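You operate a simulated robot arm through the tools that you are given. There is no shell and no other tool. Be economical: measure what you need, move in short steps, check, and stop when the job is done.

The job below is to be done with a simulated robot arm. You get a single attempt, and the scene is never put back.

JOB
Fold the carton shut, lay the PACK card on top and push the carton onto the yellow mark.

The check looks at the end state, three seconds after you hand in, the way a careful person would. Anything else that was tipped, shoved, dropped, spilled or broken makes it a failure. Flat cloth is picked up by pressing the open fingertips on it (5 to 10 N) and closing them slowly along it; thin cloth reads only 2 to 8 mm in the jaws.

ROBOT AND FRAMES
A 7-joint arm with a four-finger gripper, fixed in place. Base frame: the origin is at the foot of the arm, x ahead of it, y to its left, z up; the work surface is at about z = 76. Readings come in cm, degrees, newtons and seconds.
Its first joint turns from -69.0 to 172.0 degrees. Payload 3.67 kg.
Tool frame: the origin (TCP) lies between the finger pads and is the grasp point; the fingertips stand 2.8 cm ahead of it; z points along the fingers, y is the line along which they close. The gripper opens to 11.2 cm. The gripper's body begins 7.3 cm behind the TCP.
Orientation is told as [roll, pitch, yaw] about the base's x, y, z axes, in that order, counted from this pose: with the fingers straight down and closing along the base's y, the tool's x points along the base's -x, its y along +y and its z along -z.

CONTROLS
- The arm moves only by the tool arm_command. Its argument "rows" is one flat list of numbers, 7 for each row, row after row: the turn, a rotation vector about the tool's x, y, z in degrees, then the shift along the tool's x, y, z in cm, then the finger opening in cm, from 0 to 11.2. In form: [ax, ay, az, dx, dy, dz, gripper, ax, ay, az, dx, dy, dz, gripper, ...]. A call has 1 to 8 rows; each row shifts and turns the commanded pose from where the row before left it, along the tool's axes as they then stand. Rows are played at 5 a second. More than 5 cm and 8.6 degrees between two rows, or a gripper value outside its range, and nothing of the call is played. A pose out of reach is approached as far as the arm can. The call stops where the force on the tool passes 40 N (or 10 N more than at its start, if that is more) or the arm is blocked; 0.2 s more then pass. The fingers move at their own pace and stop on an object; they squeeze with about 44 N. The grip force told is the motor's: it shows also when the fingers shut on nothing. Time passes only in rows, and 0.2 s behind the last, so rows that do not move let the fingers close. The reply holds the time, the measured pose of the TCP, the force on the tool along the base axes, the opening and the grip force, in the units named above and with some noise, with the torque about the TCP (base axes, N m) and any sound that the robot's microphone picked up, and new pictures: "views" is both (left out), scene, wrist or none.
- Cameras (640 x 400 px; columns grow to the right, rows downward): "scene" is fixed at [39.87, -50, 156.07]; the picture's right is [0.66, -0.75, 0.00], its down [-0.66, -0.58, -0.48] and it looks along [0.36, 0.31, -0.88] (base axes); focal length 265 px, centre (320, 200). "wrist" rides on the gripper at [6, -1.8, -10.4] in the tool frame; the picture's right is [0.29, 0.96, 0.00], its down [-0.80, 0.24, -0.55] and it looks along [-0.53, 0.16, 0.83] (tool axes); focal length 234 px, centre (320, 200). There is no depth. A picture from a camera that has moved, and an enlarged one, comes with that camera's place and axes in the base frame and with its lens.
- slide_trunk(by): slides the trunk up (or, below 0, down) by that many cm; the arm rides with it, the base frame stays. It gives what a move gives, with no picture.
- enlarge(camera, box): a new picture of the part [left, top, right, bottom] of that camera's present view, enlarged. The clock stands still meanwhile.
- job_done(): hands the job in; it is judged then, once.

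Work in short steps. Places have to be worked out from the pictures, the camera data and where the tool is seen: move nearer, look again, correct. Check each grasp and each placing, and mend what went wrong. You have 120 turns and 200 pictures in all, those below and enlarged ones among them. Open the gripper and draw the arm clear of the work before you hand the job in, unless the task says otherwise; then end with one line.

The tools are called after "Call:" by a JSON object that holds its "fn" and its "kwargs". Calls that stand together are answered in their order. arm_command: Moves the arm, as the interface text tells. Its arguments: {"type":"object","properties":{"rows":{"type":"array","items":{"type":"number"}},"views":{"type":"string","enum":["both","scene","wrist","none"]}},"required":["rows"]} The other tools are called the same way: slide_trunk (by) slides the trunk up or down; enlarge (camera, box) takes an enlarged picture of a part of a camera's view; job_done () hands the job in.

At the start:

```text
clock: 0.0
tool_pos: [71.75, -15.06, 117.08]
tcp_rot: [0.0, 0.0, -0.1]
ft_force: [-0.2, -0.1, -0.4]
wrist_torque: [0.01, -0.01, -0.02]
gripper_width: 11.22
grasp_force: 0.0
trunk travel left (down, up): [-50.0, 34.0]
```

scene: 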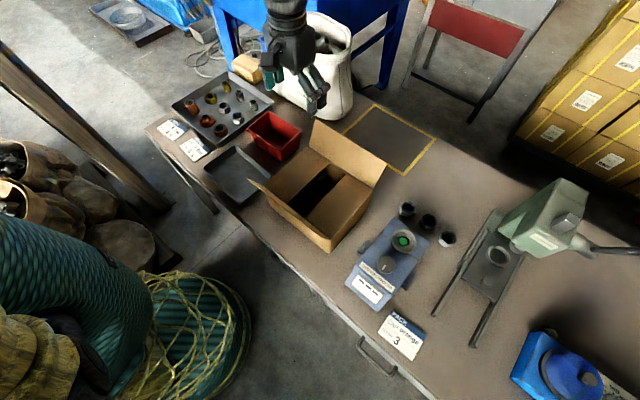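
wrist: 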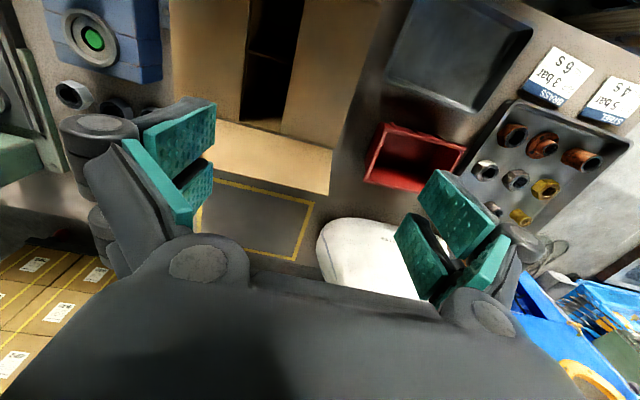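

I start with a closer look at the carton, the mark, and the cards.

Call:
{"fn": "enlarge", "kwargs": {"camera": "scene", "box": [220, 90, 460, 260]}}

Call:
{"fn": "enlarge", "kwargs": {"camera": "scene", "box": [330, 180, 470, 380]}}

```text
2.35 times, centred on (340, 175) of scene
camera zoom: at [39.87, -50.0, 156.07], right [0.66, -0.75, 0.0], down [-0.66, -0.58, -0.48], along [0.36, 0.31, -0.88], focal length 623 px, centre (273, 259)
```

zoom: 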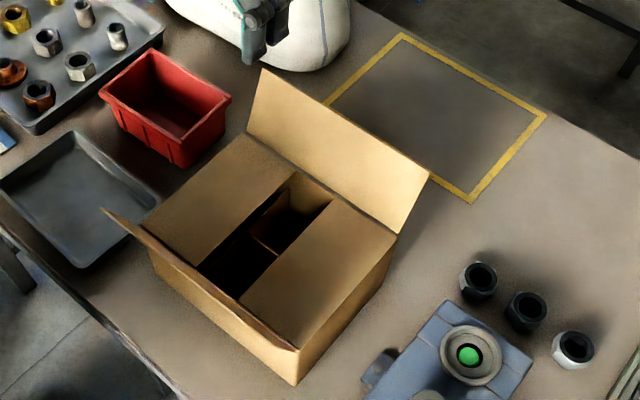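

```text
2.00 times, centred on (400, 280) of scene
camera zoom: at [39.87, -50.0, 156.07], right [0.66, -0.75, 0.0], down [-0.66, -0.58, -0.48], along [0.36, 0.31, -0.88], focal length 530 px, centre (160, 40)
```

zoom: 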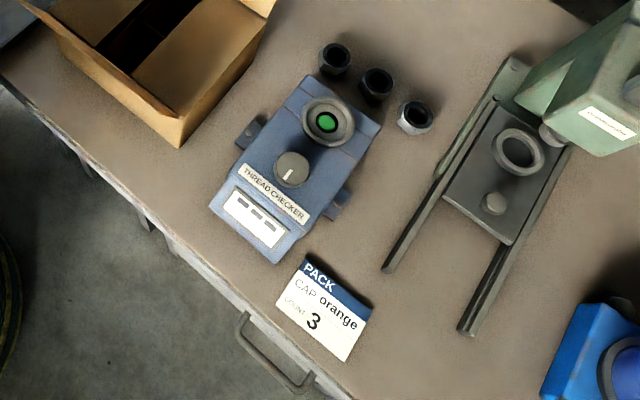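

The carton spans roughly x 60–80, y −36 to −10 with its top at z≈90. Both long flaps stand open, and the mark is at x 100–123, y −38 to −8. I'll move to the near side, high up, to look at the near flap.

Call:
{"fn": "arm_command", "kwargs": {"rows": [0, 0, 0, 5, -1.6, 0, 8, 0, 0, 0, 5, -1.6, 0, 8, 0, 0, 0, 5, -1.6, 0, 8, 0, 0, 0, 5, -1.6, 0, 8, 0, 0, 0, 5, -1.6, 0, 8, 0, 0, 0, 2, 0, 0, 8]}}

```text
refused: row 1 steps farther than a row can; nothing moved
```

Call:
{"fn": "arm_command", "kwargs": {"rows": [0, 0, 0, 4, -1.1, 0, 8, 0, 0, 0, 4, -1.1, 0, 8, 0, 0, 0, 4, -1.1, 0, 8, 0, 0, 0, 4, -1.1, 0, 8, 0, 0, 0, 4, -1.1, 0, 8, 0, 0, 0, 4, -1.1, 0, 8, 0, 0, 0, 2, -1.1, 0, 8]}}

```text
clock: 1.6
tool_pos: [45.75, -22.68, 116.81]
tcp_rot: [0.1, 0.1, 0.0]
ft_force: [0.6, -1.6, -0.6]
wrist_torque: [0.01, 0.01, 0.03]
gripper_width: 7.98
grasp_force: 0.0
trunk travel left (down, up): [-50.0, 34.0]
camera wrist: at [39.78, -24.33, 127.18], right [-0.29, 0.96, 0.0], down [0.8, 0.24, 0.55], along [0.53, 0.16, -0.83], focal length 234 px, centre (320, 200)
```

scene: 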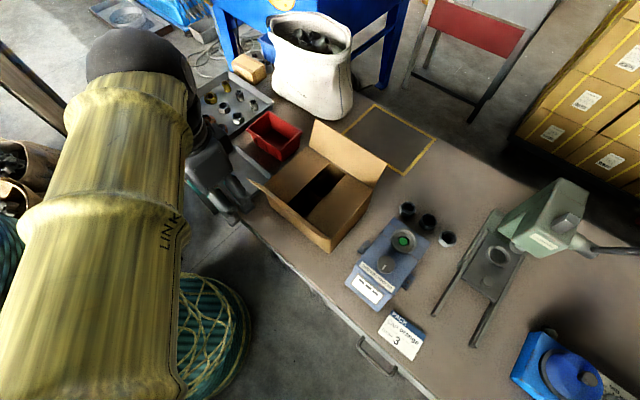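
wrist: 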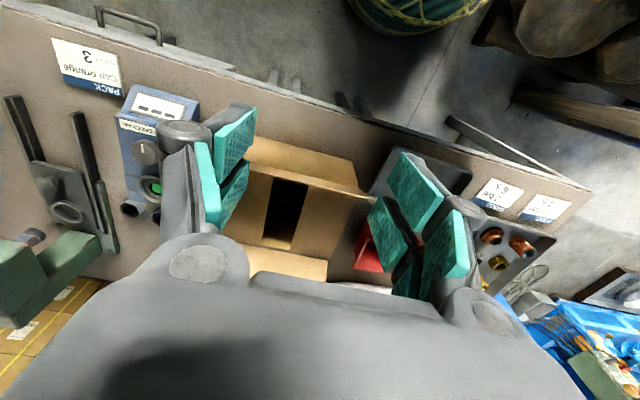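

I enlarge the wrist view to see how the near flap stands.

Call:
{"fn": "enlarge", "kwargs": {"camera": "wrist", "box": [200, 110, 420, 290]}}

Call:
{"fn": "enlarge", "kwargs": {"camera": "scene", "box": [240, 110, 400, 260]}}

```text
2.22 times, centred on (310, 200) of wrist
camera zoom: at [39.78, -24.33, 127.18], right [-0.29, 0.96, 0.0], down [0.8, 0.24, 0.55], along [0.53, 0.16, -0.83], focal length 520 px, centre (342, 200)
```

zoom: 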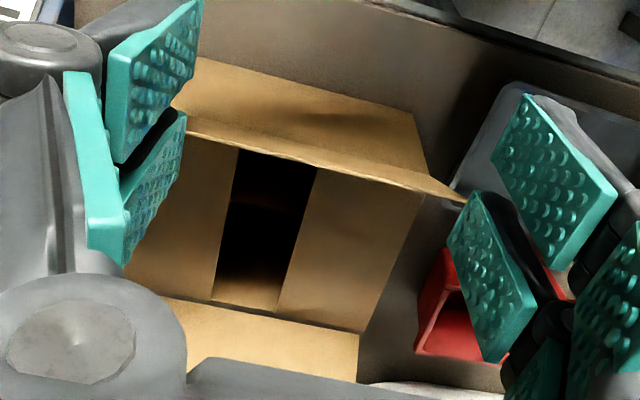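

```text
2.67 times, centred on (320, 185) of scene
camera zoom: at [39.87, -50.0, 156.07], right [0.66, -0.75, 0.0], down [-0.66, -0.58, -0.48], along [0.36, 0.31, -0.88], focal length 706 px, centre (320, 240)
```

zoom: 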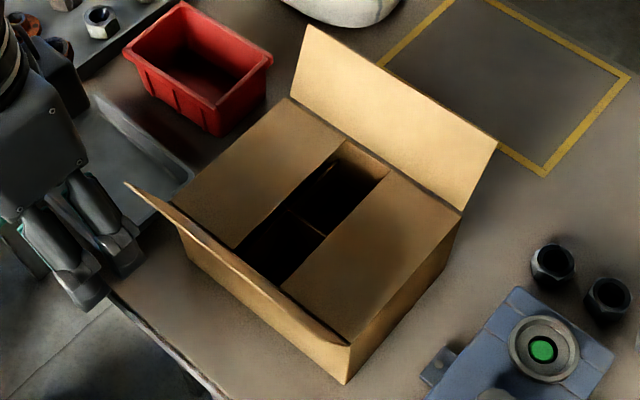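

The near flap's tip is at x≈56, z≈97. I'll lower the open fingers outside it until the tips are at z≈93.

Call:
{"fn": "arm_command", "kwargs": {"rows": [0, 0, 0, 0, 0, 4.5, 8, 0, 0, 0, 0, 0, 4.5, 8, 0, 0, 0, 0, 0, 4.5, 8, 0, 0, 0, 0, 0, 4.5, 8, 0, 0, 0, 0, 0, 3, 8, 0, 0, 0, 0, 0, 0, 8]}}

```text
clock: 3.0
tool_pos: [46.13, -22.96, 96.0]
tcp_rot: [0.1, 0.0, 0.0]
ft_force: [0.3, 0.0, -0.5]
wrist_torque: [0.02, 0.01, 0.01]
gripper_width: 8.01
grasp_force: 0.0
trunk travel left (down, up): [-50.0, 34.0]
camera wrist: at [40.17, -24.63, 106.36], right [-0.29, 0.96, 0.0], down [0.8, 0.24, 0.55], along [0.53, 0.16, -0.83], focal length 234 px, centre (320, 200)
```

scene: 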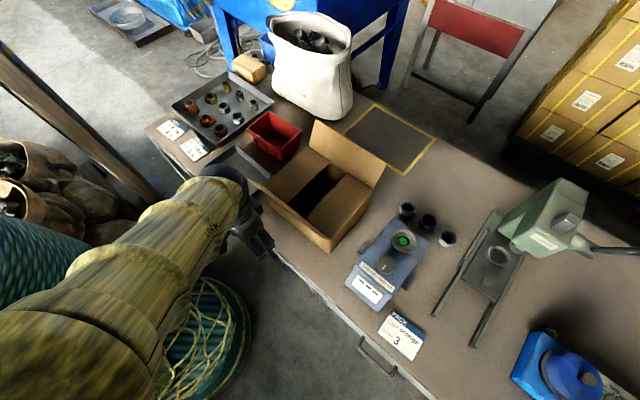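
wrist: 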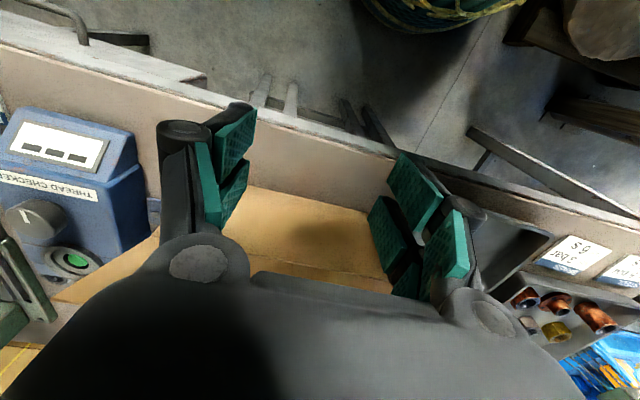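

Now I sweep +x to fold the near flap over, watching the force.

Call:
{"fn": "arm_command", "kwargs": {"rows": [0, 0, 0, -2.5, 0, 0, 8, 0, 0, 0, -2.5, 0, 0, 8, 0, 0, 0, -2.5, 0, 0, 8, 0, 0, 0, -2.5, 0, 0, 8, 0, 0, 0, -2.5, 0, 0, 8, 0, 0, 0, -2, 0, 0, 8, 0, 0, 0, -2, 0, 0, 8]}}

```text
clock: 4.6
tool_pos: [62.47, -22.76, 96.04]
tcp_rot: [0.0, 0.0, 0.0]
ft_force: [-0.3, -0.2, 0.1]
wrist_torque: [-0.01, 0.01, -0.02]
gripper_width: 7.99
grasp_force: 0.1
trunk travel left (down, up): [-50.0, 34.0]
camera wrist: at [56.51, -24.55, 106.46], right [-0.29, 0.96, 0.0], down [0.8, 0.24, 0.55], along [0.53, 0.16, -0.83], focal length 234 px, centre (320, 200)
```

scene: 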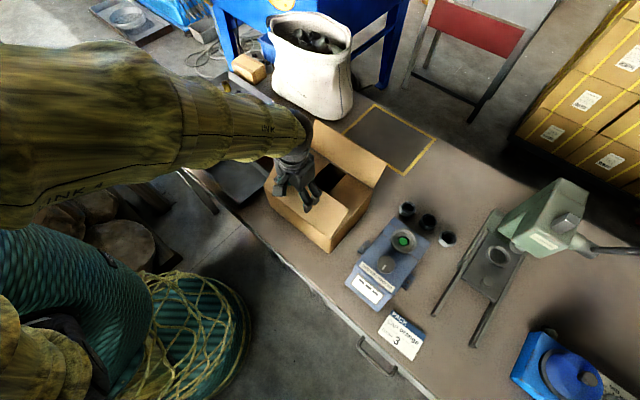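
wrist: 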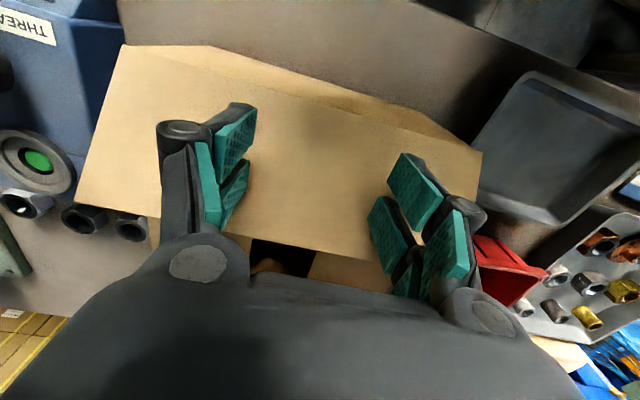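

The near flap is folding inward. I'll go a bit further and press it down gently.

Call:
{"fn": "arm_command", "kwargs": {"rows": [0, 0, 0, -2, 0, 0, 8, 0, 0, 0, -2, 0, 0.5, 8, 0, 0, 0, 0, 0, 1, 8, 0, 0, 0, 0, 0, 0.8, 8, 0, 0, 0, 0, 0, 0.5, 8, 0, 0, 0, 0, 0, 0, 8]}}

```text
clock: 6.0
tool_pos: [66.45, -22.85, 93.29]
tcp_rot: [0.0, 0.0, -0.1]
ft_force: [-0.1, 0.3, -0.6]
wrist_torque: [0.0, 0.05, 0.02]
gripper_width: 8.02
grasp_force: 0.2
trunk travel left (down, up): [-50.0, 34.0]
camera wrist: at [60.47, -24.56, 103.58], right [-0.29, 0.96, 0.0], down [0.8, 0.24, 0.55], along [0.53, 0.16, -0.83], focal length 234 px, centre (320, 200)
```

scene: 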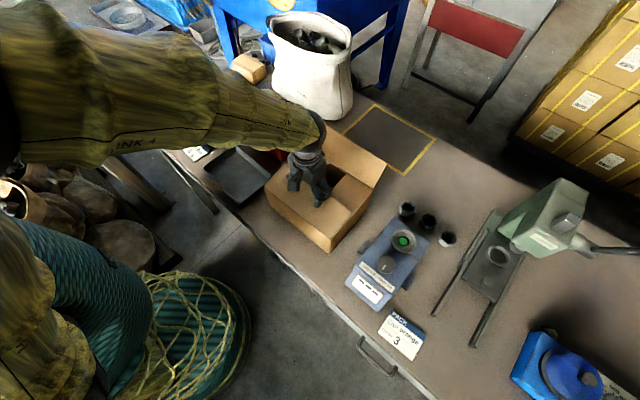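
wrist: 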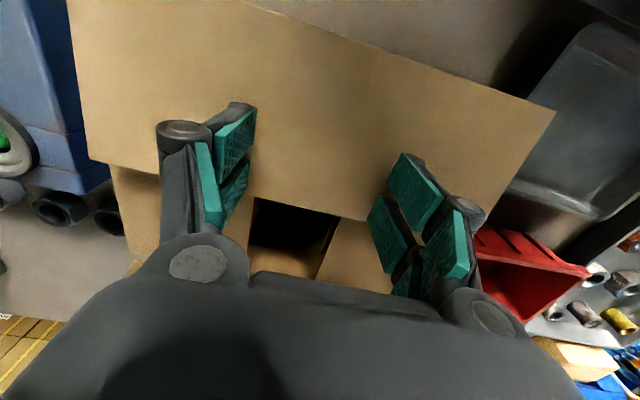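

The flap is nearly flat. I press slowly for contact, without pictures.

Call:
{"fn": "arm_command", "kwargs": {"rows": [0, 0, 0, 0, 0, 0.3, 8, 0, 0, 0, 0, 0, 0.3, 8, 0, 0, 0, 0, 0, 0, 8], "views": "none"}}

```text
clock: 6.8
tool_pos: [66.44, -22.71, 92.64]
tcp_rot: [-0.1, 0.1, 0.0]
ft_force: [0.9, 0.2, -0.3]
wrist_torque: [0.01, -0.02, 0.04]
gripper_width: 7.99
grasp_force: 0.0
trunk travel left (down, up): [-50.0, 34.0]
```

No contact yet with the tips at z≈89.8; I continue slowly.

Call:
{"fn": "arm_command", "kwargs": {"rows": [0, 0, 0, 0, 0, 0.3, 8, 0, 0, 0, 0, 0, 0.3, 8, 0, 0, 0, 0, 0, 0, 8], "views": "wrist"}}

```text
clock: 7.6
tool_pos: [66.46, -22.74, 92.05]
tcp_rot: [0.0, 0.0, 0.0]
ft_force: [0.1, -1.1, 0.0]
wrist_torque: [-0.03, -0.01, -0.04]
gripper_width: 7.99
grasp_force: 0.1
trunk travel left (down, up): [-50.0, 34.0]
camera wrist: at [60.39, -24.54, 102.39], right [-0.29, 0.96, 0.0], down [0.8, 0.24, 0.55], along [0.53, 0.16, -0.83], focal length 234 px, centre (320, 200)
```

wrist: 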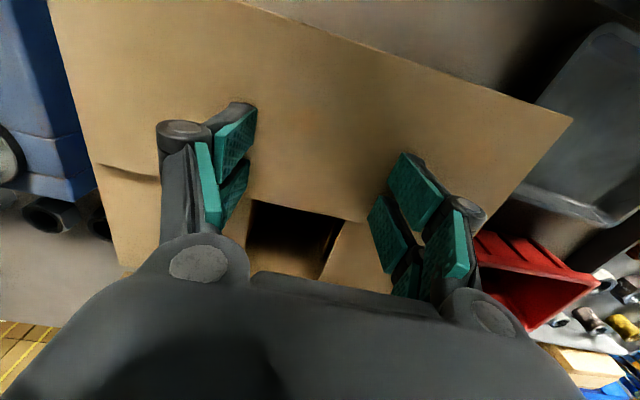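

Call:
{"fn": "arm_command", "kwargs": {"rows": [0, 0, 0, 0, 0, 0.3, 8, 0, 0, 0, 0, 0, 0.3, 8, 0, 0, 0, 0, 0, 0, 8], "views": "none"}}

```text
clock: 8.5
tool_pos: [66.34, -22.69, 91.71]
tcp_rot: [0.0, -0.2, -0.1]
ft_force: [-6.2, 0.1, 11.7]
wrist_torque: [0.06, 0.24, 0.07]
gripper_width: 8.25
grasp_force: 1.8
trunk travel left (down, up): [-50.0, 34.0]
stopped in row 3: the force on the tool passed its limit at 45 N (the readings are from after the stop); the commanded pose is now the measured one
```

Contact was made, so the closed top is at z≈89. I lift straight up to see whether the flap stays down.

Call:
{"fn": "arm_command", "kwargs": {"rows": [0, 0, 0, 0, 0, -1, 8, 0, 0, 0, 0, 0, -3, 8, 0, 0, 0, 0, 0, -4, 8, 0, 0, 0, 0, 0, -4, 8, 0, 0, 0, 0, 0, -4, 8, 0, 0, 0, 0, 0, -4, 8, 0, 0, 0, 0, 0, 0, 8]}}

```text
clock: 10.1
tool_pos: [66.4, -22.64, 111.77]
tcp_rot: [0.1, -0.1, -0.2]
ft_force: [-0.1, 0.4, -0.3]
wrist_torque: [-0.01, 0.02, 0.01]
gripper_width: 7.98
grasp_force: 0.0
trunk travel left (down, up): [-50.0, 34.0]
camera wrist: at [60.45, -24.34, 122.06], right [-0.29, 0.96, 0.0], down [0.8, 0.24, 0.56], along [0.53, 0.16, -0.83], focal length 234 px, centre (320, 200)
```

scene: 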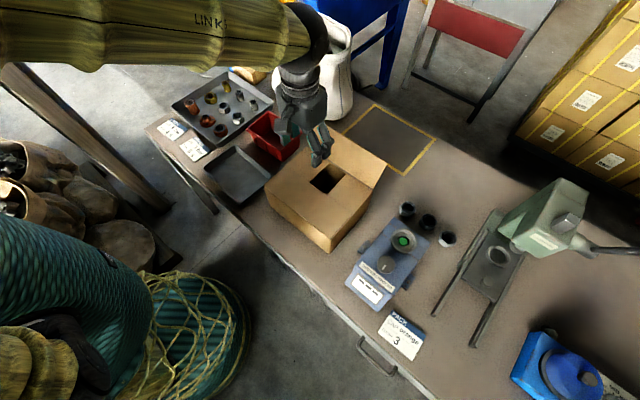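
wrist: 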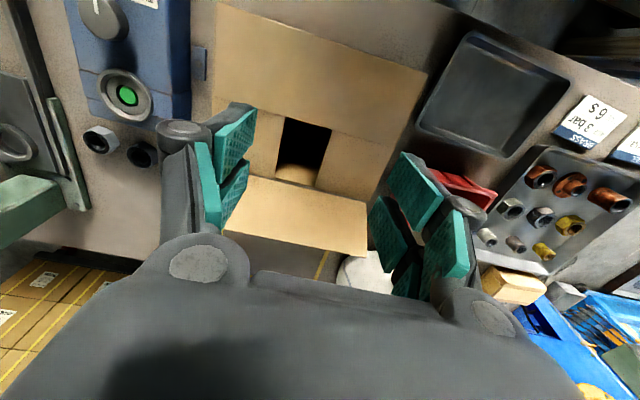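

The near flap stays flat. I go over the far flap (tip at x≈83, z≈99) to x≈91, then lower behind it.

Call:
{"fn": "arm_command", "kwargs": {"rows": [0, 0, 0, -4.5, 0, 0, 8, 0, 0, 0, -4.5, 0, 0, 8, 0, 0, 0, -4.5, 0, 0, 8, 0, 0, 0, -4.5, 0, 0, 8, 0, 0, 0, -4.5, 0, 0, 8, 0, 0, 0, -2.5, 0, 0, 8, 0, 0, 0, 0, 0, 0, 8]}}

```text
clock: 11.7
tool_pos: [91.15, -22.76, 111.63]
tcp_rot: [0.0, -0.3, -0.1]
ft_force: [-0.4, -1.6, 0.4]
wrist_torque: [0.01, 0.02, 0.0]
gripper_width: 8.01
grasp_force: 0.1
trunk travel left (down, up): [-50.0, 34.0]
camera wrist: at [85.29, -24.51, 122.05], right [-0.29, 0.96, 0.0], down [0.8, 0.24, 0.56], along [0.53, 0.16, -0.83], focal length 234 px, centre (320, 200)
```

scene: 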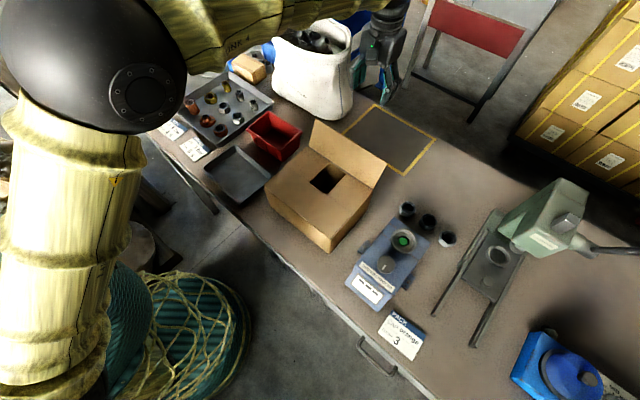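
wrist: 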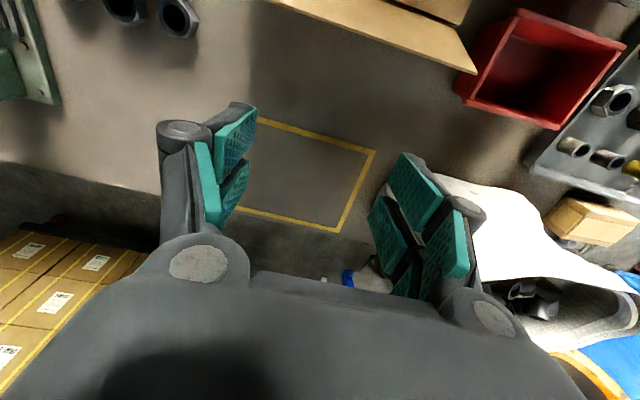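

Behind the far flap. I lower until the tips are at z≈92.5.

Call:
{"fn": "arm_command", "kwargs": {"rows": [0, 0, 0, 0, 0, 4.5, 8, 0, 0, 0, 0, 0, 4.5, 8, 0, 0, 0, 0, 0, 4.5, 8, 0, 0, 0, 0, 0, 2.7, 8, 0, 0, 0, 0, 0, 0, 8]}}

Call:
{"fn": "arm_command", "kwargs": {"rows": [0, 0, 0, 2.5, 0, 0, 8, 0, 0, 0, 2.5, 0, 0, 8, 0, 0, 0, 2.5, 0, 0, 8, 0, 0, 0, 2.5, 0, 0, 8, 0, 0, 0, 2, 0, 0, 8, 0, 0, 0, 2, 0, 0, 8]}}

```text
clock: 12.9
tool_pos: [91.58, -22.98, 95.56]
tcp_rot: [-0.1, -0.1, 0.0]
ft_force: [0.5, 0.2, -1.6]
wrist_torque: [-0.01, 0.02, 0.01]
gripper_width: 7.97
grasp_force: 0.0
trunk travel left (down, up): [-50.0, 34.0]
camera wrist: at [85.51, -24.72, 105.83], right [-0.29, 0.96, 0.0], down [0.8, 0.24, 0.56], along [0.53, 0.16, -0.83], focal length 234 px, centre (320, 200)
```

scene: 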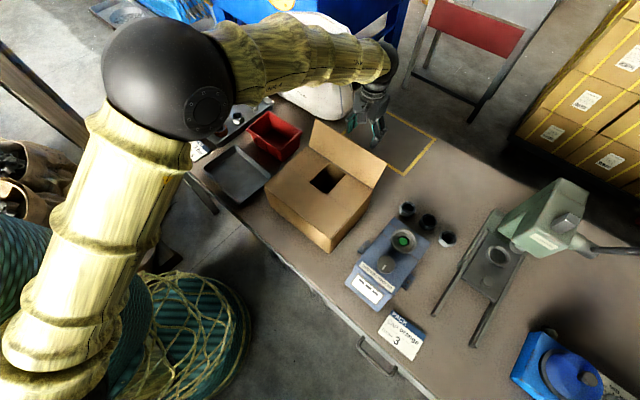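
wrist: 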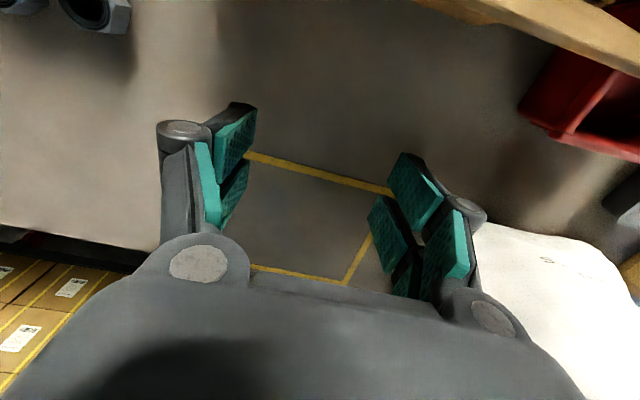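

```text
clock: 14.3
tool_pos: [77.19, -22.88, 95.54]
tcp_rot: [0.1, -0.2, 0.1]
ft_force: [0.0, -0.1, 0.1]
wrist_torque: [-0.05, -0.01, 0.01]
gripper_width: 8.0
grasp_force: 0.2
trunk travel left (down, up): [-50.0, 34.0]
camera wrist: at [71.24, -24.59, 105.88], right [-0.29, 0.96, 0.0], down [0.8, 0.24, 0.56], along [0.53, 0.16, -0.83], focal length 234 px, centre (320, 200)
```

scene: 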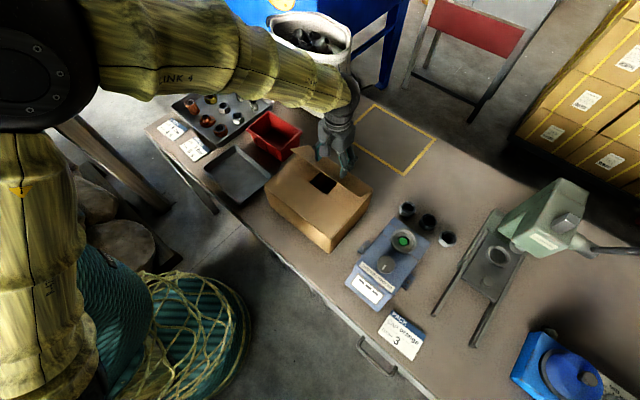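
wrist: 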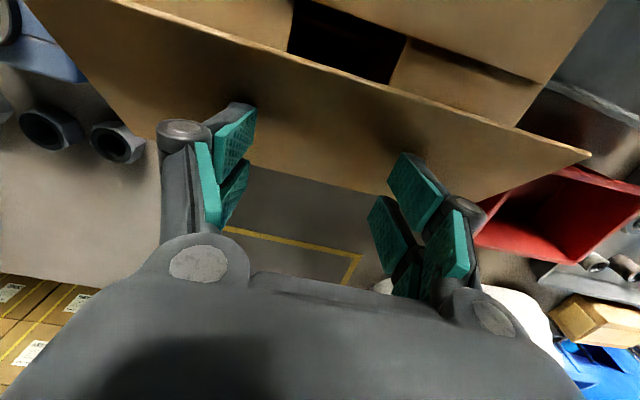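

The far flap is leaning in. I continue −x and lower onto it.

Call:
{"fn": "arm_command", "kwargs": {"rows": [0, 0, 0, 2, 0, 0, 8, 0, 0, 0, 1.5, 0, 0.5, 8, 0, 0, 0, 0.5, 0, 1, 8, 0, 0, 0, 0, 0, 1, 8, 0, 0, 0, 0, 0, 0.5, 8, 0, 0, 0, 0, 0, 0.4, 8, 0, 0, 0, 0, 0, 0, 8], "views": "none"}}

Call:
{"fn": "arm_command", "kwargs": {"rows": [0, 0, 0, 0, 0, 0.2, 8, 0, 0, 0, 0, 0, 0.2, 8, 0, 0, 0, 0, 0, 0, 8]}}

```text
clock: 15.9
tool_pos: [73.29, -22.69, 92.1]
tcp_rot: [0.0, -0.2, 0.1]
ft_force: [0.0, 0.2, -0.1]
wrist_torque: [-0.01, -0.04, -0.01]
gripper_width: 8.01
grasp_force: 0.0
trunk travel left (down, up): [-50.0, 34.0]
```

```text
clock: 16.7
tool_pos: [73.39, -22.57, 91.78]
tcp_rot: [0.0, -0.4, 0.1]
ft_force: [1.8, -1.6, 15.6]
wrist_torque: [-0.2, -0.2, 0.0]
gripper_width: 8.13
grasp_force: 0.8
trunk travel left (down, up): [-50.0, 34.0]
camera wrist: at [67.37, -24.44, 102.13], right [-0.29, 0.96, 0.0], down [0.79, 0.24, 0.56], along [0.54, 0.16, -0.83], focal length 234 px, centre (320, 200)
```

scene: 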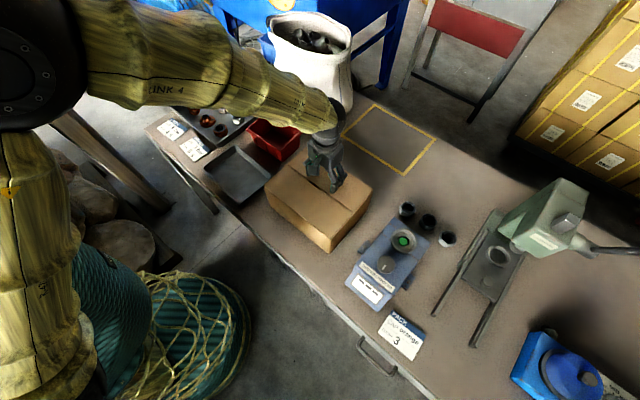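
wrist: 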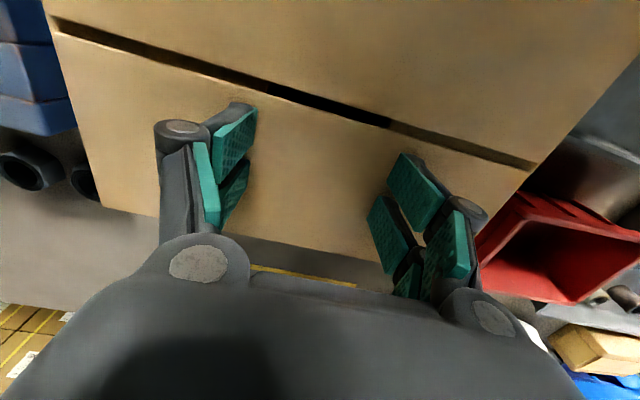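

Both flaps are flat with just a narrow seam between them. I lift up and move over toward the PACK card, at about (56.5, −65).

Call:
{"fn": "arm_command", "kwargs": {"rows": [0, 0, 0, 0, 0, -1, 8, 0, 0, 0, 0, 0, -3, 8, 0, 0, 0, 0, 0, -4.5, 11.2, 0, 0, 0, 0, 0, -4.5, 11.2, 0, 0, 0, 0, 0, -4, 11.2, 0, 0, 0, 1.7, -4.24, 0, 11.2, 0, 0, 0, 1.7, -4.24, 0, 11.2, 0, 0, 0, 1.7, -4.24, 0, 11.2], "views": "scene"}}

Call:
{"fn": "arm_command", "kwargs": {"rows": [0, 0, 0, 1.7, -4.24, 0, 11.2, 0, 0, 0, 1.7, -4.24, 0, 11.2, 0, 0, 0, 1.7, -4.24, 0, 11.2, 0, 0, 0, 1.7, -4.24, 0, 11.2, 0, 0, 0, 1.7, -4.24, 0, 11.2, 0, 0, 0, 1.7, -4.24, 0, 11.2, 0, 0, 0, 1.6, -4.24, 0, 11.2], "views": "none"}}

Call:
{"fn": "arm_command", "kwargs": {"rows": [0, 0, 8.5, 0, 0, 0, 11.2, 0, 0, 8.5, 0, 0, 0, 11.2, 0, 0, 8.5, 0, 0, 0, 11.2, 0, 0, 8.5, 0, 0, 0, 11.2, 0, 0, 8.5, 0, 0, 0, 11.2, 0, 0, 8.5, 0, 0, 0, 11.2, 0, 0, 8.5, 0, 0, 0, 11.2, 0, 0, 8.5, 0, 0, 0, 11.2], "views": "none"}}

Call:
{"fn": "arm_command", "kwargs": {"rows": [0, 0, 8.5, 0, 0, 0, 11.2, 0, 0, 8.5, 0, 0, 0, 11.2, 0, 0, 5, 0, 0, 0, 11.2, 0, 0, 0, 0, 0, 0, 11.2]}}

```text
clock: 18.5
tool_pos: [68.64, -35.8, 108.82]
tcp_rot: [0.1, -0.2, 0.0]
ft_force: [-0.3, -0.7, 0.3]
wrist_torque: [0.03, -0.01, 0.0]
gripper_width: 11.2
grasp_force: 0.0
trunk travel left (down, up): [-50.0, 34.0]
```

scene: 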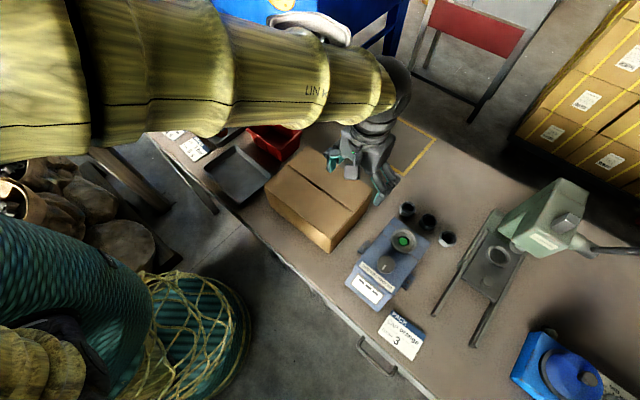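

```text
clock: 20.1
tool_pos: [56.48, -65.35, 108.53]
tcp_rot: [0.1, -0.2, -0.1]
ft_force: [-1.2, -0.5, -0.5]
wrist_torque: [-0.01, 0.0, 0.0]
gripper_width: 11.19
grasp_force: 0.0
trunk travel left (down, up): [-50.0, 34.0]
```

```text
clock: 21.9
tool_pos: [56.46, -65.13, 108.73]
tcp_rot: [0.2, -0.2, -68.2]
ft_force: [0.9, 0.0, 0.0]
wrist_torque: [0.03, -0.03, 0.01]
gripper_width: 11.19
grasp_force: 0.1
trunk travel left (down, up): [-50.0, 34.0]
```

```text
clock: 22.9
tool_pos: [56.42, -65.19, 108.7]
tcp_rot: [0.2, 0.0, -90.1]
ft_force: [0.3, -0.9, 0.4]
wrist_torque: [0.0, -0.01, 0.0]
gripper_width: 11.19
grasp_force: 0.0
trunk travel left (down, up): [-50.0, 34.0]
camera wrist: at [54.7, -59.07, 119.01], right [0.96, 0.29, 0.0], down [0.24, -0.8, 0.55], along [0.16, -0.53, -0.83], focal length 234 px, centre (320, 200)
```

scene: 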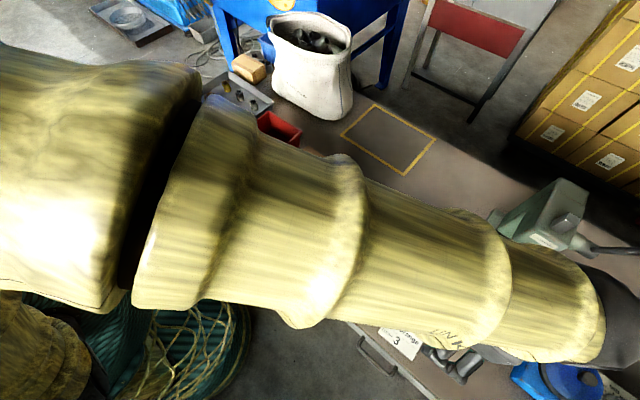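
wrist: 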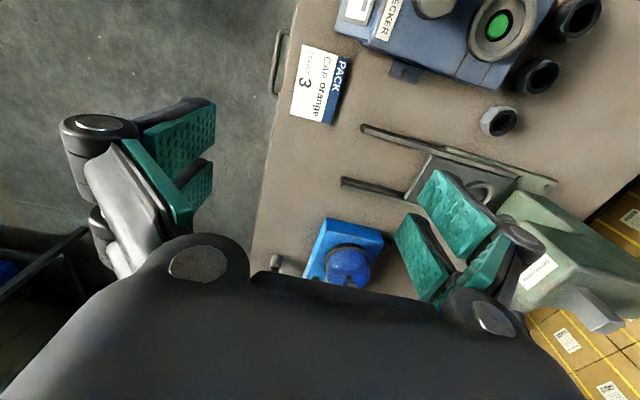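

The card's centre is at about (56.3, −64.9), size 7.5 × 10.5, with its short side along x. I enlarge it to judge its thickness and angle.

Call:
{"fn": "enlarge", "kwargs": {"camera": "wrist", "box": [265, 25, 385, 145]}}

```text
3.33 times, centred on (325, 85) of wrist
camera zoom: at [54.7, -59.07, 119.01], right [0.96, 0.29, 0.0], down [0.24, -0.8, 0.55], along [0.16, -0.53, -0.83], focal length 781 px, centre (303, 583)
```

zoom: 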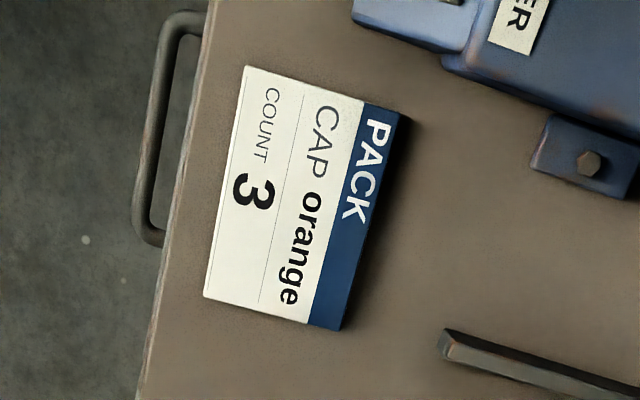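

The card is a thin rigid plate turned about +2°. I align with it and descend to just above it with an opening of 9.6.

Call:
{"fn": "arm_command", "kwargs": {"rows": [0, 0, -2.3, 0.2, -0.2, 0, 9.6, 0, 0, 0, 0, 0, 4.5, 9.6, 0, 0, 0, 0, 0, 4.5, 9.6, 0, 0, 0, 0, 0, 4.5, 9.6, 0, 0, 0, 0, 0, 4.5, 9.6, 0, 0, 0, 0, 0, 4.5, 9.6, 0, 0, 0, 0, 0, 3.5, 9.6, 0, 0, 0, 0, 0, 0, 9.6]}}

```text
clock: 24.7
tool_pos: [56.23, -65.15, 82.8]
tcp_rot: [0.1, 0.0, -87.8]
ft_force: [-0.1, -0.7, 0.4]
wrist_torque: [-0.02, -0.04, -0.02]
gripper_width: 9.61
grasp_force: 0.0
trunk travel left (down, up): [-50.0, 34.0]
camera wrist: at [54.11, -59.24, 93.09], right [0.95, 0.33, 0.0], down [0.27, -0.79, 0.56], along [0.18, -0.52, -0.83], focal length 234 px, centre (320, 200)
```

scene: 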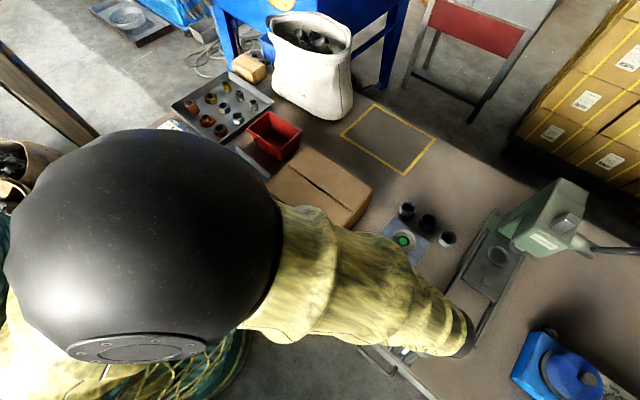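
wrist: 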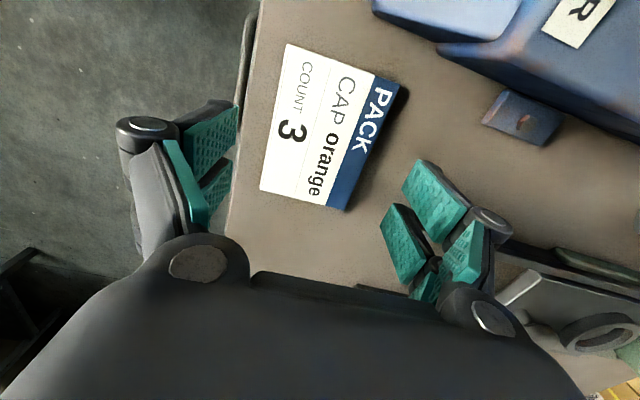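

The alignment is consistent, with the card centre at (56.3, −65.0). I lower until the tips are almost at the table.

Call:
{"fn": "arm_command", "kwargs": {"rows": [0, 0, 0, 0, 0, 2, 9.6, 0, 0, 0, 0, 0, 1.2, 9.6, 0, 0, 0, 0, 0, 0.4, 9.6, 0, 0, 0, 0, 0, 0, 9.6], "views": "wrist"}}

```text
clock: 25.7
tool_pos: [56.3, -64.91, 79.0]
tcp_rot: [0.2, 0.0, -87.7]
ft_force: [0.1, -0.2, -0.6]
wrist_torque: [0.02, -0.04, -0.04]
gripper_width: 9.59
grasp_force: 0.1
trunk travel left (down, up): [-50.0, 34.0]
camera wrist: at [54.31, -59.03, 89.33], right [0.95, 0.33, 0.0], down [0.27, -0.79, 0.55], along [0.18, -0.52, -0.83], focal length 234 px, centre (320, 200)
```

wrist: 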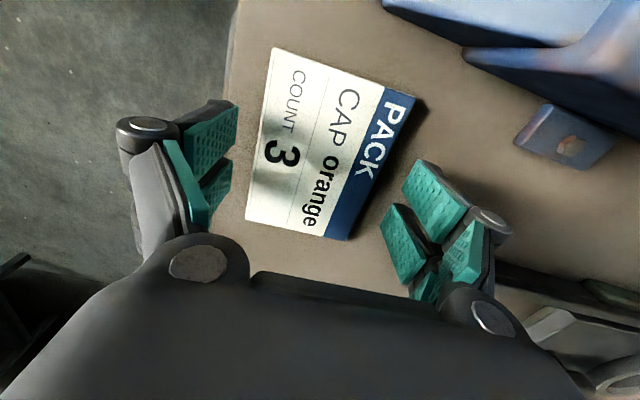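

The tips are at z≈76.2. I close the fingers gradually onto the card's edges.

Call:
{"fn": "arm_command", "kwargs": {"rows": [0, 0, 0, 0, 0, 0.1, 9, 0, 0, 0, 0, 0, 0, 8.4, 0, 0, 0, 0, 0, 0, 7.9, 0, 0, 0, 0, 0, 0, 7.5, 0, 0, 0, 0, 0, 0, 7, 0, 0, 0, 0, 0, 0, 6.5], "views": "wrist"}}

```text
clock: 27.1
tool_pos: [56.3, -64.85, 79.01]
tcp_rot: [0.3, 0.1, -87.8]
ft_force: [-1.2, -0.4, 3.9]
wrist_torque: [-0.01, 0.18, 0.01]
gripper_width: 6.64
grasp_force: 1.0
trunk travel left (down, up): [-50.0, 34.0]
camera wrist: at [54.26, -59.04, 89.36], right [0.95, 0.33, 0.0], down [0.27, -0.79, 0.55], along [0.18, -0.52, -0.83], focal length 234 px, centre (320, 200)
```

wrist: 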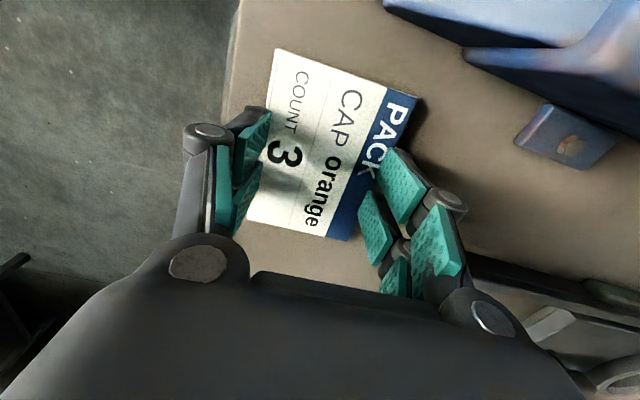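

The fingers rode over the card's thin edges. I reopen and press the tips lightly onto the table, reading the force.

Call:
{"fn": "arm_command", "kwargs": {"rows": [0, 0, 0, 0, 0, -0.3, 8, 0, 0, 0, 0, 0, 0, 9.4, 0, 0, 0, 0, 0, 0.3, 9.4, 0, 0, 0, 0, 0, 0.1, 9.4, 0, 0, 0, 0, 0, 0, 9.4], "views": "wrist"}}

```text
clock: 28.3
tool_pos: [56.24, -64.88, 78.87]
tcp_rot: [0.2, 0.0, -87.7]
ft_force: [0.8, -0.3, -0.6]
wrist_torque: [0.0, 0.02, 0.01]
gripper_width: 9.4
grasp_force: 0.0
trunk travel left (down, up): [-50.0, 34.0]
camera wrist: at [54.27, -58.95, 89.24], right [0.95, 0.33, 0.0], down [0.27, -0.79, 0.55], along [0.18, -0.52, -0.83], focal length 234 px, centre (320, 200)
```

wrist: 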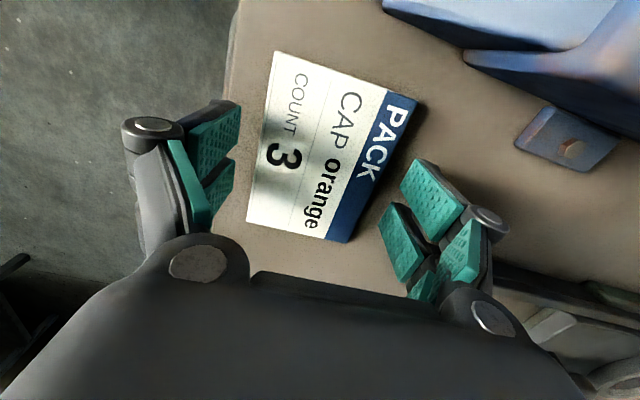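

Call:
{"fn": "arm_command", "kwargs": {"rows": [0, 0, 0, 0, 0, 0.1, 9.4, 0, 0, 0, 0, 0, 0, 9.4], "views": "none"}}

Call:
{"fn": "arm_command", "kwargs": {"rows": [0, 0, 0, 0, 0, 0.1, 9.4, 0, 0, 0, 0, 0, 0, 9.4], "views": "none"}}

Call:
{"fn": "arm_command", "kwargs": {"rows": [0, 0, 0, 0, 0, 0.1, 9.4, 0, 0, 0, 0, 0, 0, 9.4], "views": "none"}}

```text
clock: 28.9
tool_pos: [56.42, -64.88, 78.88]
tcp_rot: [0.2, 0.1, -87.8]
ft_force: [1.0, 0.4, 0.4]
wrist_torque: [0.0, -0.02, -0.01]
gripper_width: 9.4
grasp_force: 0.1
trunk travel left (down, up): [-50.0, 34.0]
```

```text
clock: 29.5
tool_pos: [56.45, -64.94, 78.62]
tcp_rot: [0.3, 0.0, -87.8]
ft_force: [0.3, 0.2, -0.2]
wrist_torque: [-0.04, -0.04, 0.0]
gripper_width: 9.4
grasp_force: 0.0
trunk travel left (down, up): [-50.0, 34.0]
```

```text
clock: 30.1
tool_pos: [56.22, -64.97, 78.55]
tcp_rot: [0.2, 0.1, -87.7]
ft_force: [-0.9, -0.3, 0.2]
wrist_torque: [0.03, -0.01, 0.0]
gripper_width: 9.39
grasp_force: 0.0
trunk travel left (down, up): [-50.0, 34.0]
```

Still no table contact; I keep going in 0.1 steps.

Call:
{"fn": "arm_command", "kwargs": {"rows": [0, 0, 0, 0, 0, 0.1, 9.4, 0, 0, 0, 0, 0, 0, 9.4], "views": "none"}}

Call:
{"fn": "arm_command", "kwargs": {"rows": [0, 0, 0, 0, 0, 0.1, 9.4, 0, 0, 0, 0, 0, 0, 9.4], "views": "none"}}

Call:
{"fn": "arm_command", "kwargs": {"rows": [0, 0, 0, 0, 0, 0.1, 9.4, 0, 0, 0, 0, 0, 0, 9.4], "views": "none"}}

```text
clock: 30.7
tool_pos: [56.31, -64.88, 78.38]
tcp_rot: [0.1, 0.0, -87.7]
ft_force: [0.7, 0.3, 0.2]
wrist_torque: [-0.01, 0.03, 0.02]
gripper_width: 9.41
grasp_force: 0.1
trunk travel left (down, up): [-50.0, 34.0]
```

```text
clock: 31.3
tool_pos: [56.39, -64.97, 78.22]
tcp_rot: [0.1, 0.1, -87.7]
ft_force: [-0.8, -0.2, 0.8]
wrist_torque: [-0.01, -0.01, 0.0]
gripper_width: 9.39
grasp_force: 0.2
trunk travel left (down, up): [-50.0, 34.0]
```

```text
clock: 31.9
tool_pos: [56.42, -64.97, 78.3]
tcp_rot: [0.2, -0.1, -87.8]
ft_force: [0.4, 0.1, 0.6]
wrist_torque: [0.01, 0.02, 0.03]
gripper_width: 9.4
grasp_force: 0.0
trunk travel left (down, up): [-50.0, 34.0]
```

The tips are at about z 75.45, below where they rode onto the card. I close here.

Call:
{"fn": "arm_command", "kwargs": {"rows": [0, 0, 0, 0, 0, 0, 8.6, 0, 0, 0, 0, 0, 0, 8, 0, 0, 0, 0, 0, 0, 7.6, 0, 0, 0, 0, 0, 0, 7.2, 0, 0, 0, 0, 0, 0, 6.8, 0, 0, 0, 0, 0, 0, 6.8], "views": "wrist"}}

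```text
clock: 33.3
tool_pos: [56.44, -65.01, 78.32]
tcp_rot: [0.2, 0.0, -87.7]
ft_force: [-5.0, -1.9, 7.8]
wrist_torque: [-0.01, 0.46, 0.06]
gripper_width: 7.43
grasp_force: 44.3
trunk travel left (down, up): [-50.0, 34.0]
camera wrist: at [54.29, -58.96, 88.64], right [0.95, 0.33, 0.0], down [0.27, -0.79, 0.56], along [0.18, -0.52, -0.83], focal length 234 px, centre (320, 200)
```

wrist: 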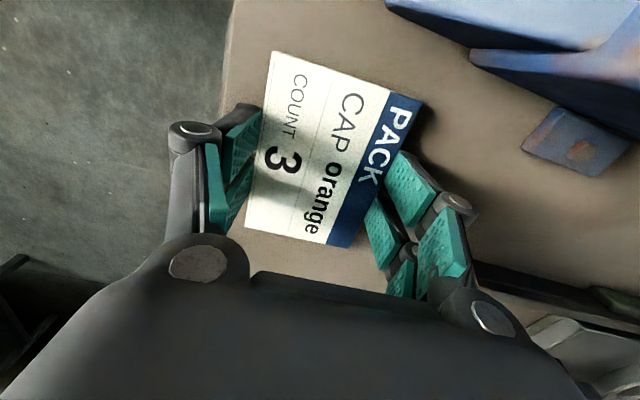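

Gripped at 7.43 with 44 N. I lift slowly and check.

Call:
{"fn": "arm_command", "kwargs": {"rows": [0, 0, 0, 0, 0, -0.5, 6.8, 0, 0, 0, 0, 0, -1, 6.8, 0, 0, 0, 0, 0, -1.5, 6.8, 0, 0, 0, 0, 0, -3, 6.8, 0, 0, 0, 0, 0, 0, 6.8], "views": "wrist"}}

```text
clock: 34.5
tool_pos: [56.3, -65.02, 84.16]
tcp_rot: [0.1, 0.1, -87.7]
ft_force: [0.0, -1.1, -0.4]
wrist_torque: [0.05, -0.01, 0.02]
gripper_width: 7.41
grasp_force: 44.0
trunk travel left (down, up): [-50.0, 34.0]
camera wrist: at [54.29, -59.04, 94.6], right [0.95, 0.33, 0.0], down [0.27, -0.79, 0.55], along [0.18, -0.52, -0.83], focal length 234 px, centre (320, 200)
```

wrist: 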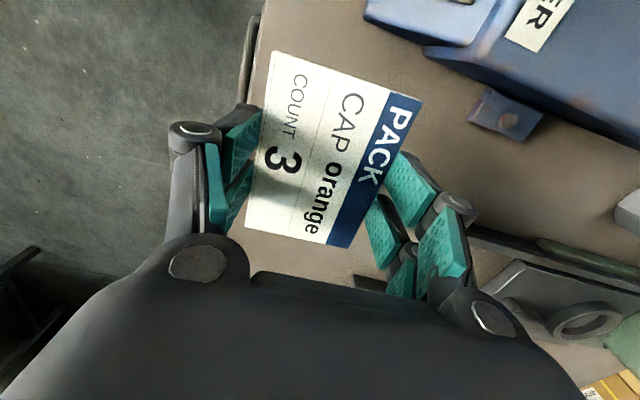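

The card is held level. I raise it and carry it over the carton centre at (70, −23), squaring the yaw on the way.

Call:
{"fn": "arm_command", "kwargs": {"rows": [0, 0, 2.3, 0, 0, -4, 6.8, 0, 0, 0, 0, 0, -4.5, 6.8, 0, 0, 0, 0, 0, -4.5, 6.8, 0, 0, 0, 0, 0, -4.5, 6.8, 0, 0, 0, 4.2, 1.37, -2, 6.8, 0, 0, 0, 4.2, 1.37, 0, 6.8, 0, 0, 0, 4.2, 1.37, 0, 6.8, 0, 0, 0, 4.2, 1.37, 0, 6.8], "views": "none"}}

Call:
{"fn": "arm_command", "kwargs": {"rows": [0, 0, 0, 4.2, 1.37, 0, 6.8, 0, 0, 0, 4.2, 1.37, 0, 6.8, 0, 0, 0, 4.2, 1.37, 0, 6.8, 0, 0, 0, 4.2, 1.37, 0, 6.8, 0, 0, 0, 4.2, 1.37, 0, 6.8, 0, 0, 0, 4.2, 1.37, 0, 6.8, 0, 0, 0, 0, 0, 0, 6.8]}}

```text
clock: 36.3
tool_pos: [61.63, -48.11, 103.86]
tcp_rot: [0.2, 0.0, -90.0]
ft_force: [0.2, 0.1, -0.5]
wrist_torque: [0.01, 0.03, 0.01]
gripper_width: 7.42
grasp_force: 43.9
trunk travel left (down, up): [-50.0, 34.0]
```

```text
clock: 37.9
tool_pos: [70.16, -23.32, 103.57]
tcp_rot: [0.1, 0.6, -90.4]
ft_force: [-0.8, 0.5, 0.1]
wrist_torque: [-0.02, -0.03, 0.02]
gripper_width: 7.43
grasp_force: 43.7
trunk travel left (down, up): [-50.0, 34.0]
camera wrist: at [68.36, -17.31, 113.98], right [0.96, 0.28, 0.0], down [0.23, -0.8, 0.55], along [0.16, -0.52, -0.84], focal length 234 px, centre (320, 200)
```

scene: 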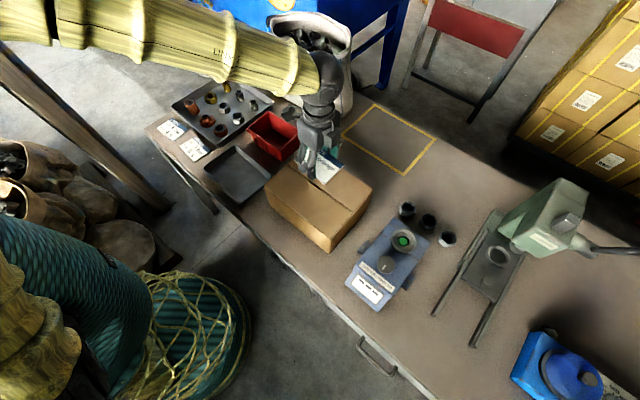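
wrist: 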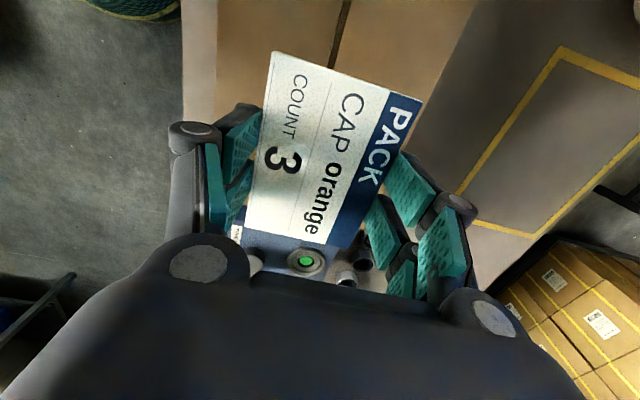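

The carton stays shut and the seam is at x≈70. I lower the card to just above the top.

Call:
{"fn": "arm_command", "kwargs": {"rows": [0, -0.5, 0, 0, 0, 4, 6.8, 0, 0, 0, 0, 0, 4, 6.8, 0, 0, 0, 0, 0, 2.5, 6.8, 0, 0, 0, 0, 0, 0, 6.8], "views": "none"}}

Call:
{"fn": "arm_command", "kwargs": {"rows": [0, 0, 0, 0, 0, 0.3, 6.8, 0, 0, 0, 0, 0, 0.2, 6.8, 0, 0, 0, 0, 0, 0, 6.8], "views": "both"}}

```text
clock: 38.9
tool_pos: [70.05, -22.89, 93.32]
tcp_rot: [0.2, -0.7, -90.0]
ft_force: [0.4, 0.0, -0.7]
wrist_torque: [-0.01, 0.02, 0.01]
gripper_width: 7.4
grasp_force: 43.7
trunk travel left (down, up): [-50.0, 34.0]
```

```text
clock: 39.7
tool_pos: [70.04, -23.12, 92.86]
tcp_rot: [0.3, -0.5, -90.1]
ft_force: [-0.4, -1.0, -0.6]
wrist_torque: [0.0, 0.0, -0.02]
gripper_width: 7.43
grasp_force: 43.9
trunk travel left (down, up): [-50.0, 34.0]
camera wrist: at [68.29, -16.9, 103.2], right [0.96, 0.29, 0.0], down [0.24, -0.79, 0.56], along [0.16, -0.54, -0.83], focal length 234 px, centre (320, 200)
```

scene: 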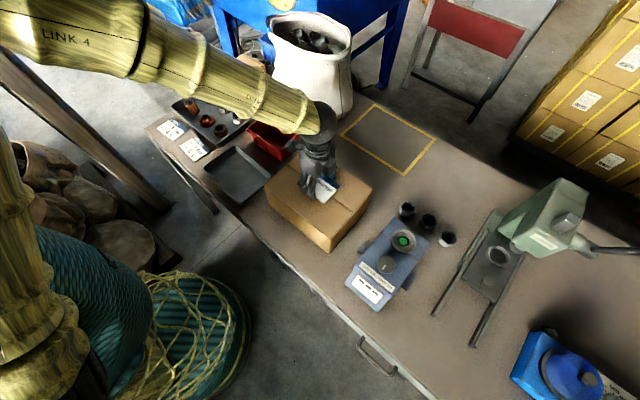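
wrist: 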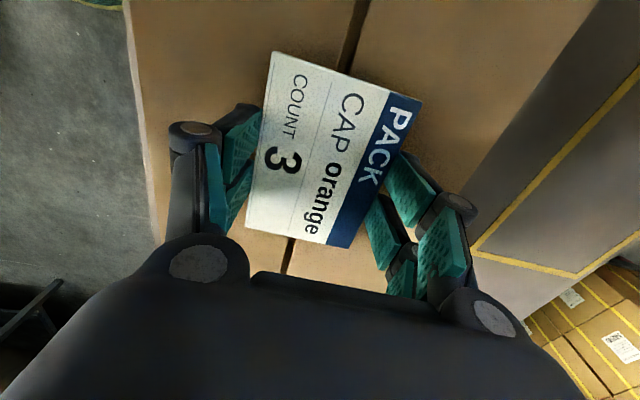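

Still clear of the top. I lower in small steps until contact.

Call:
{"fn": "arm_command", "kwargs": {"rows": [0, 0.5, 0, 0, 0, 0.3, 6.8, 0, 0, 0, 0, 0, 0.2, 6.8, 0, 0, 0, 0, 0, 0, 6.8], "views": "none"}}

Call:
{"fn": "arm_command", "kwargs": {"rows": [0, 0, 0, 0, 0, 0.15, 6.8, 0, 0, 0, 0, 0, 0.15, 6.8, 0, 0, 0, 0, 0, 0, 6.8], "views": "none"}}

```text
clock: 40.5
tool_pos: [69.94, -23.07, 92.27]
tcp_rot: [0.2, 0.0, -89.9]
ft_force: [1.0, -0.4, -1.1]
wrist_torque: [0.03, -0.01, 0.0]
gripper_width: 7.42
grasp_force: 43.9
trunk travel left (down, up): [-50.0, 34.0]
```

```text
clock: 41.3
tool_pos: [69.87, -23.02, 92.1]
tcp_rot: [0.2, 0.0, -89.9]
ft_force: [1.7, -1.6, 6.6]
wrist_torque: [-0.07, 0.12, 0.03]
gripper_width: 7.4
grasp_force: 44.0
trunk travel left (down, up): [-50.0, 34.0]
```

Contact (6.6 N). I open slowly and evenly, then lift.

Call:
{"fn": "arm_command", "kwargs": {"rows": [0, 0, 0, 0, 0, 0, 7.6, 0, 0, 0, 0, 0, 0, 8.2, 0, 0, 0, 0, 0, 0, 9, 0, 0, 0, 0, 0, -0.5, 9.5, 0, 0, 0, 0, 0, -2, 9.5, 0, 0, 0, 0, 0, -4, 9.5, 0, 0, 0, 0, 0, -4, 9.5, 0, 0, 0, 0, 0, -4, 9.5]}}

```text
clock: 43.1
tool_pos: [69.73, -22.79, 106.57]
tcp_rot: [0.1, -0.1, -90.2]
ft_force: [0.3, -0.2, -0.1]
wrist_torque: [-0.06, -0.02, -0.04]
gripper_width: 9.53
grasp_force: 0.1
trunk travel left (down, up): [-50.0, 34.0]
camera wrist: at [68.01, -16.75, 116.94], right [0.96, 0.29, 0.0], down [0.24, -0.8, 0.56], along [0.16, -0.53, -0.83], focal length 234 px, centre (320, 200)
```

scene: 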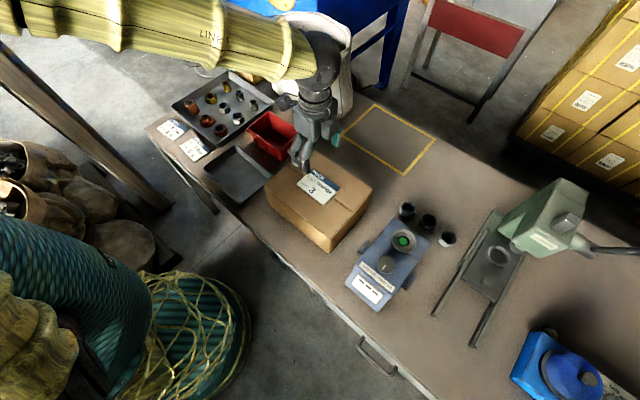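
wrist: 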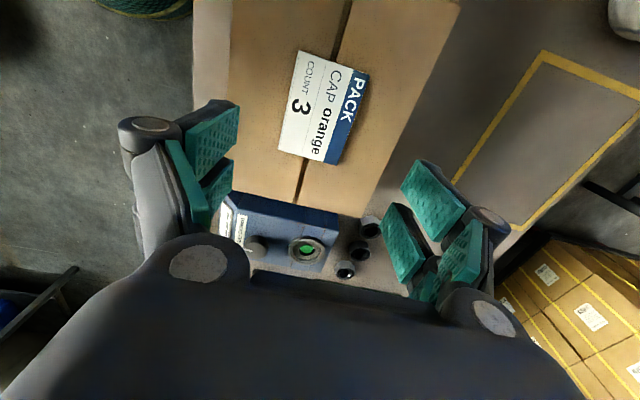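

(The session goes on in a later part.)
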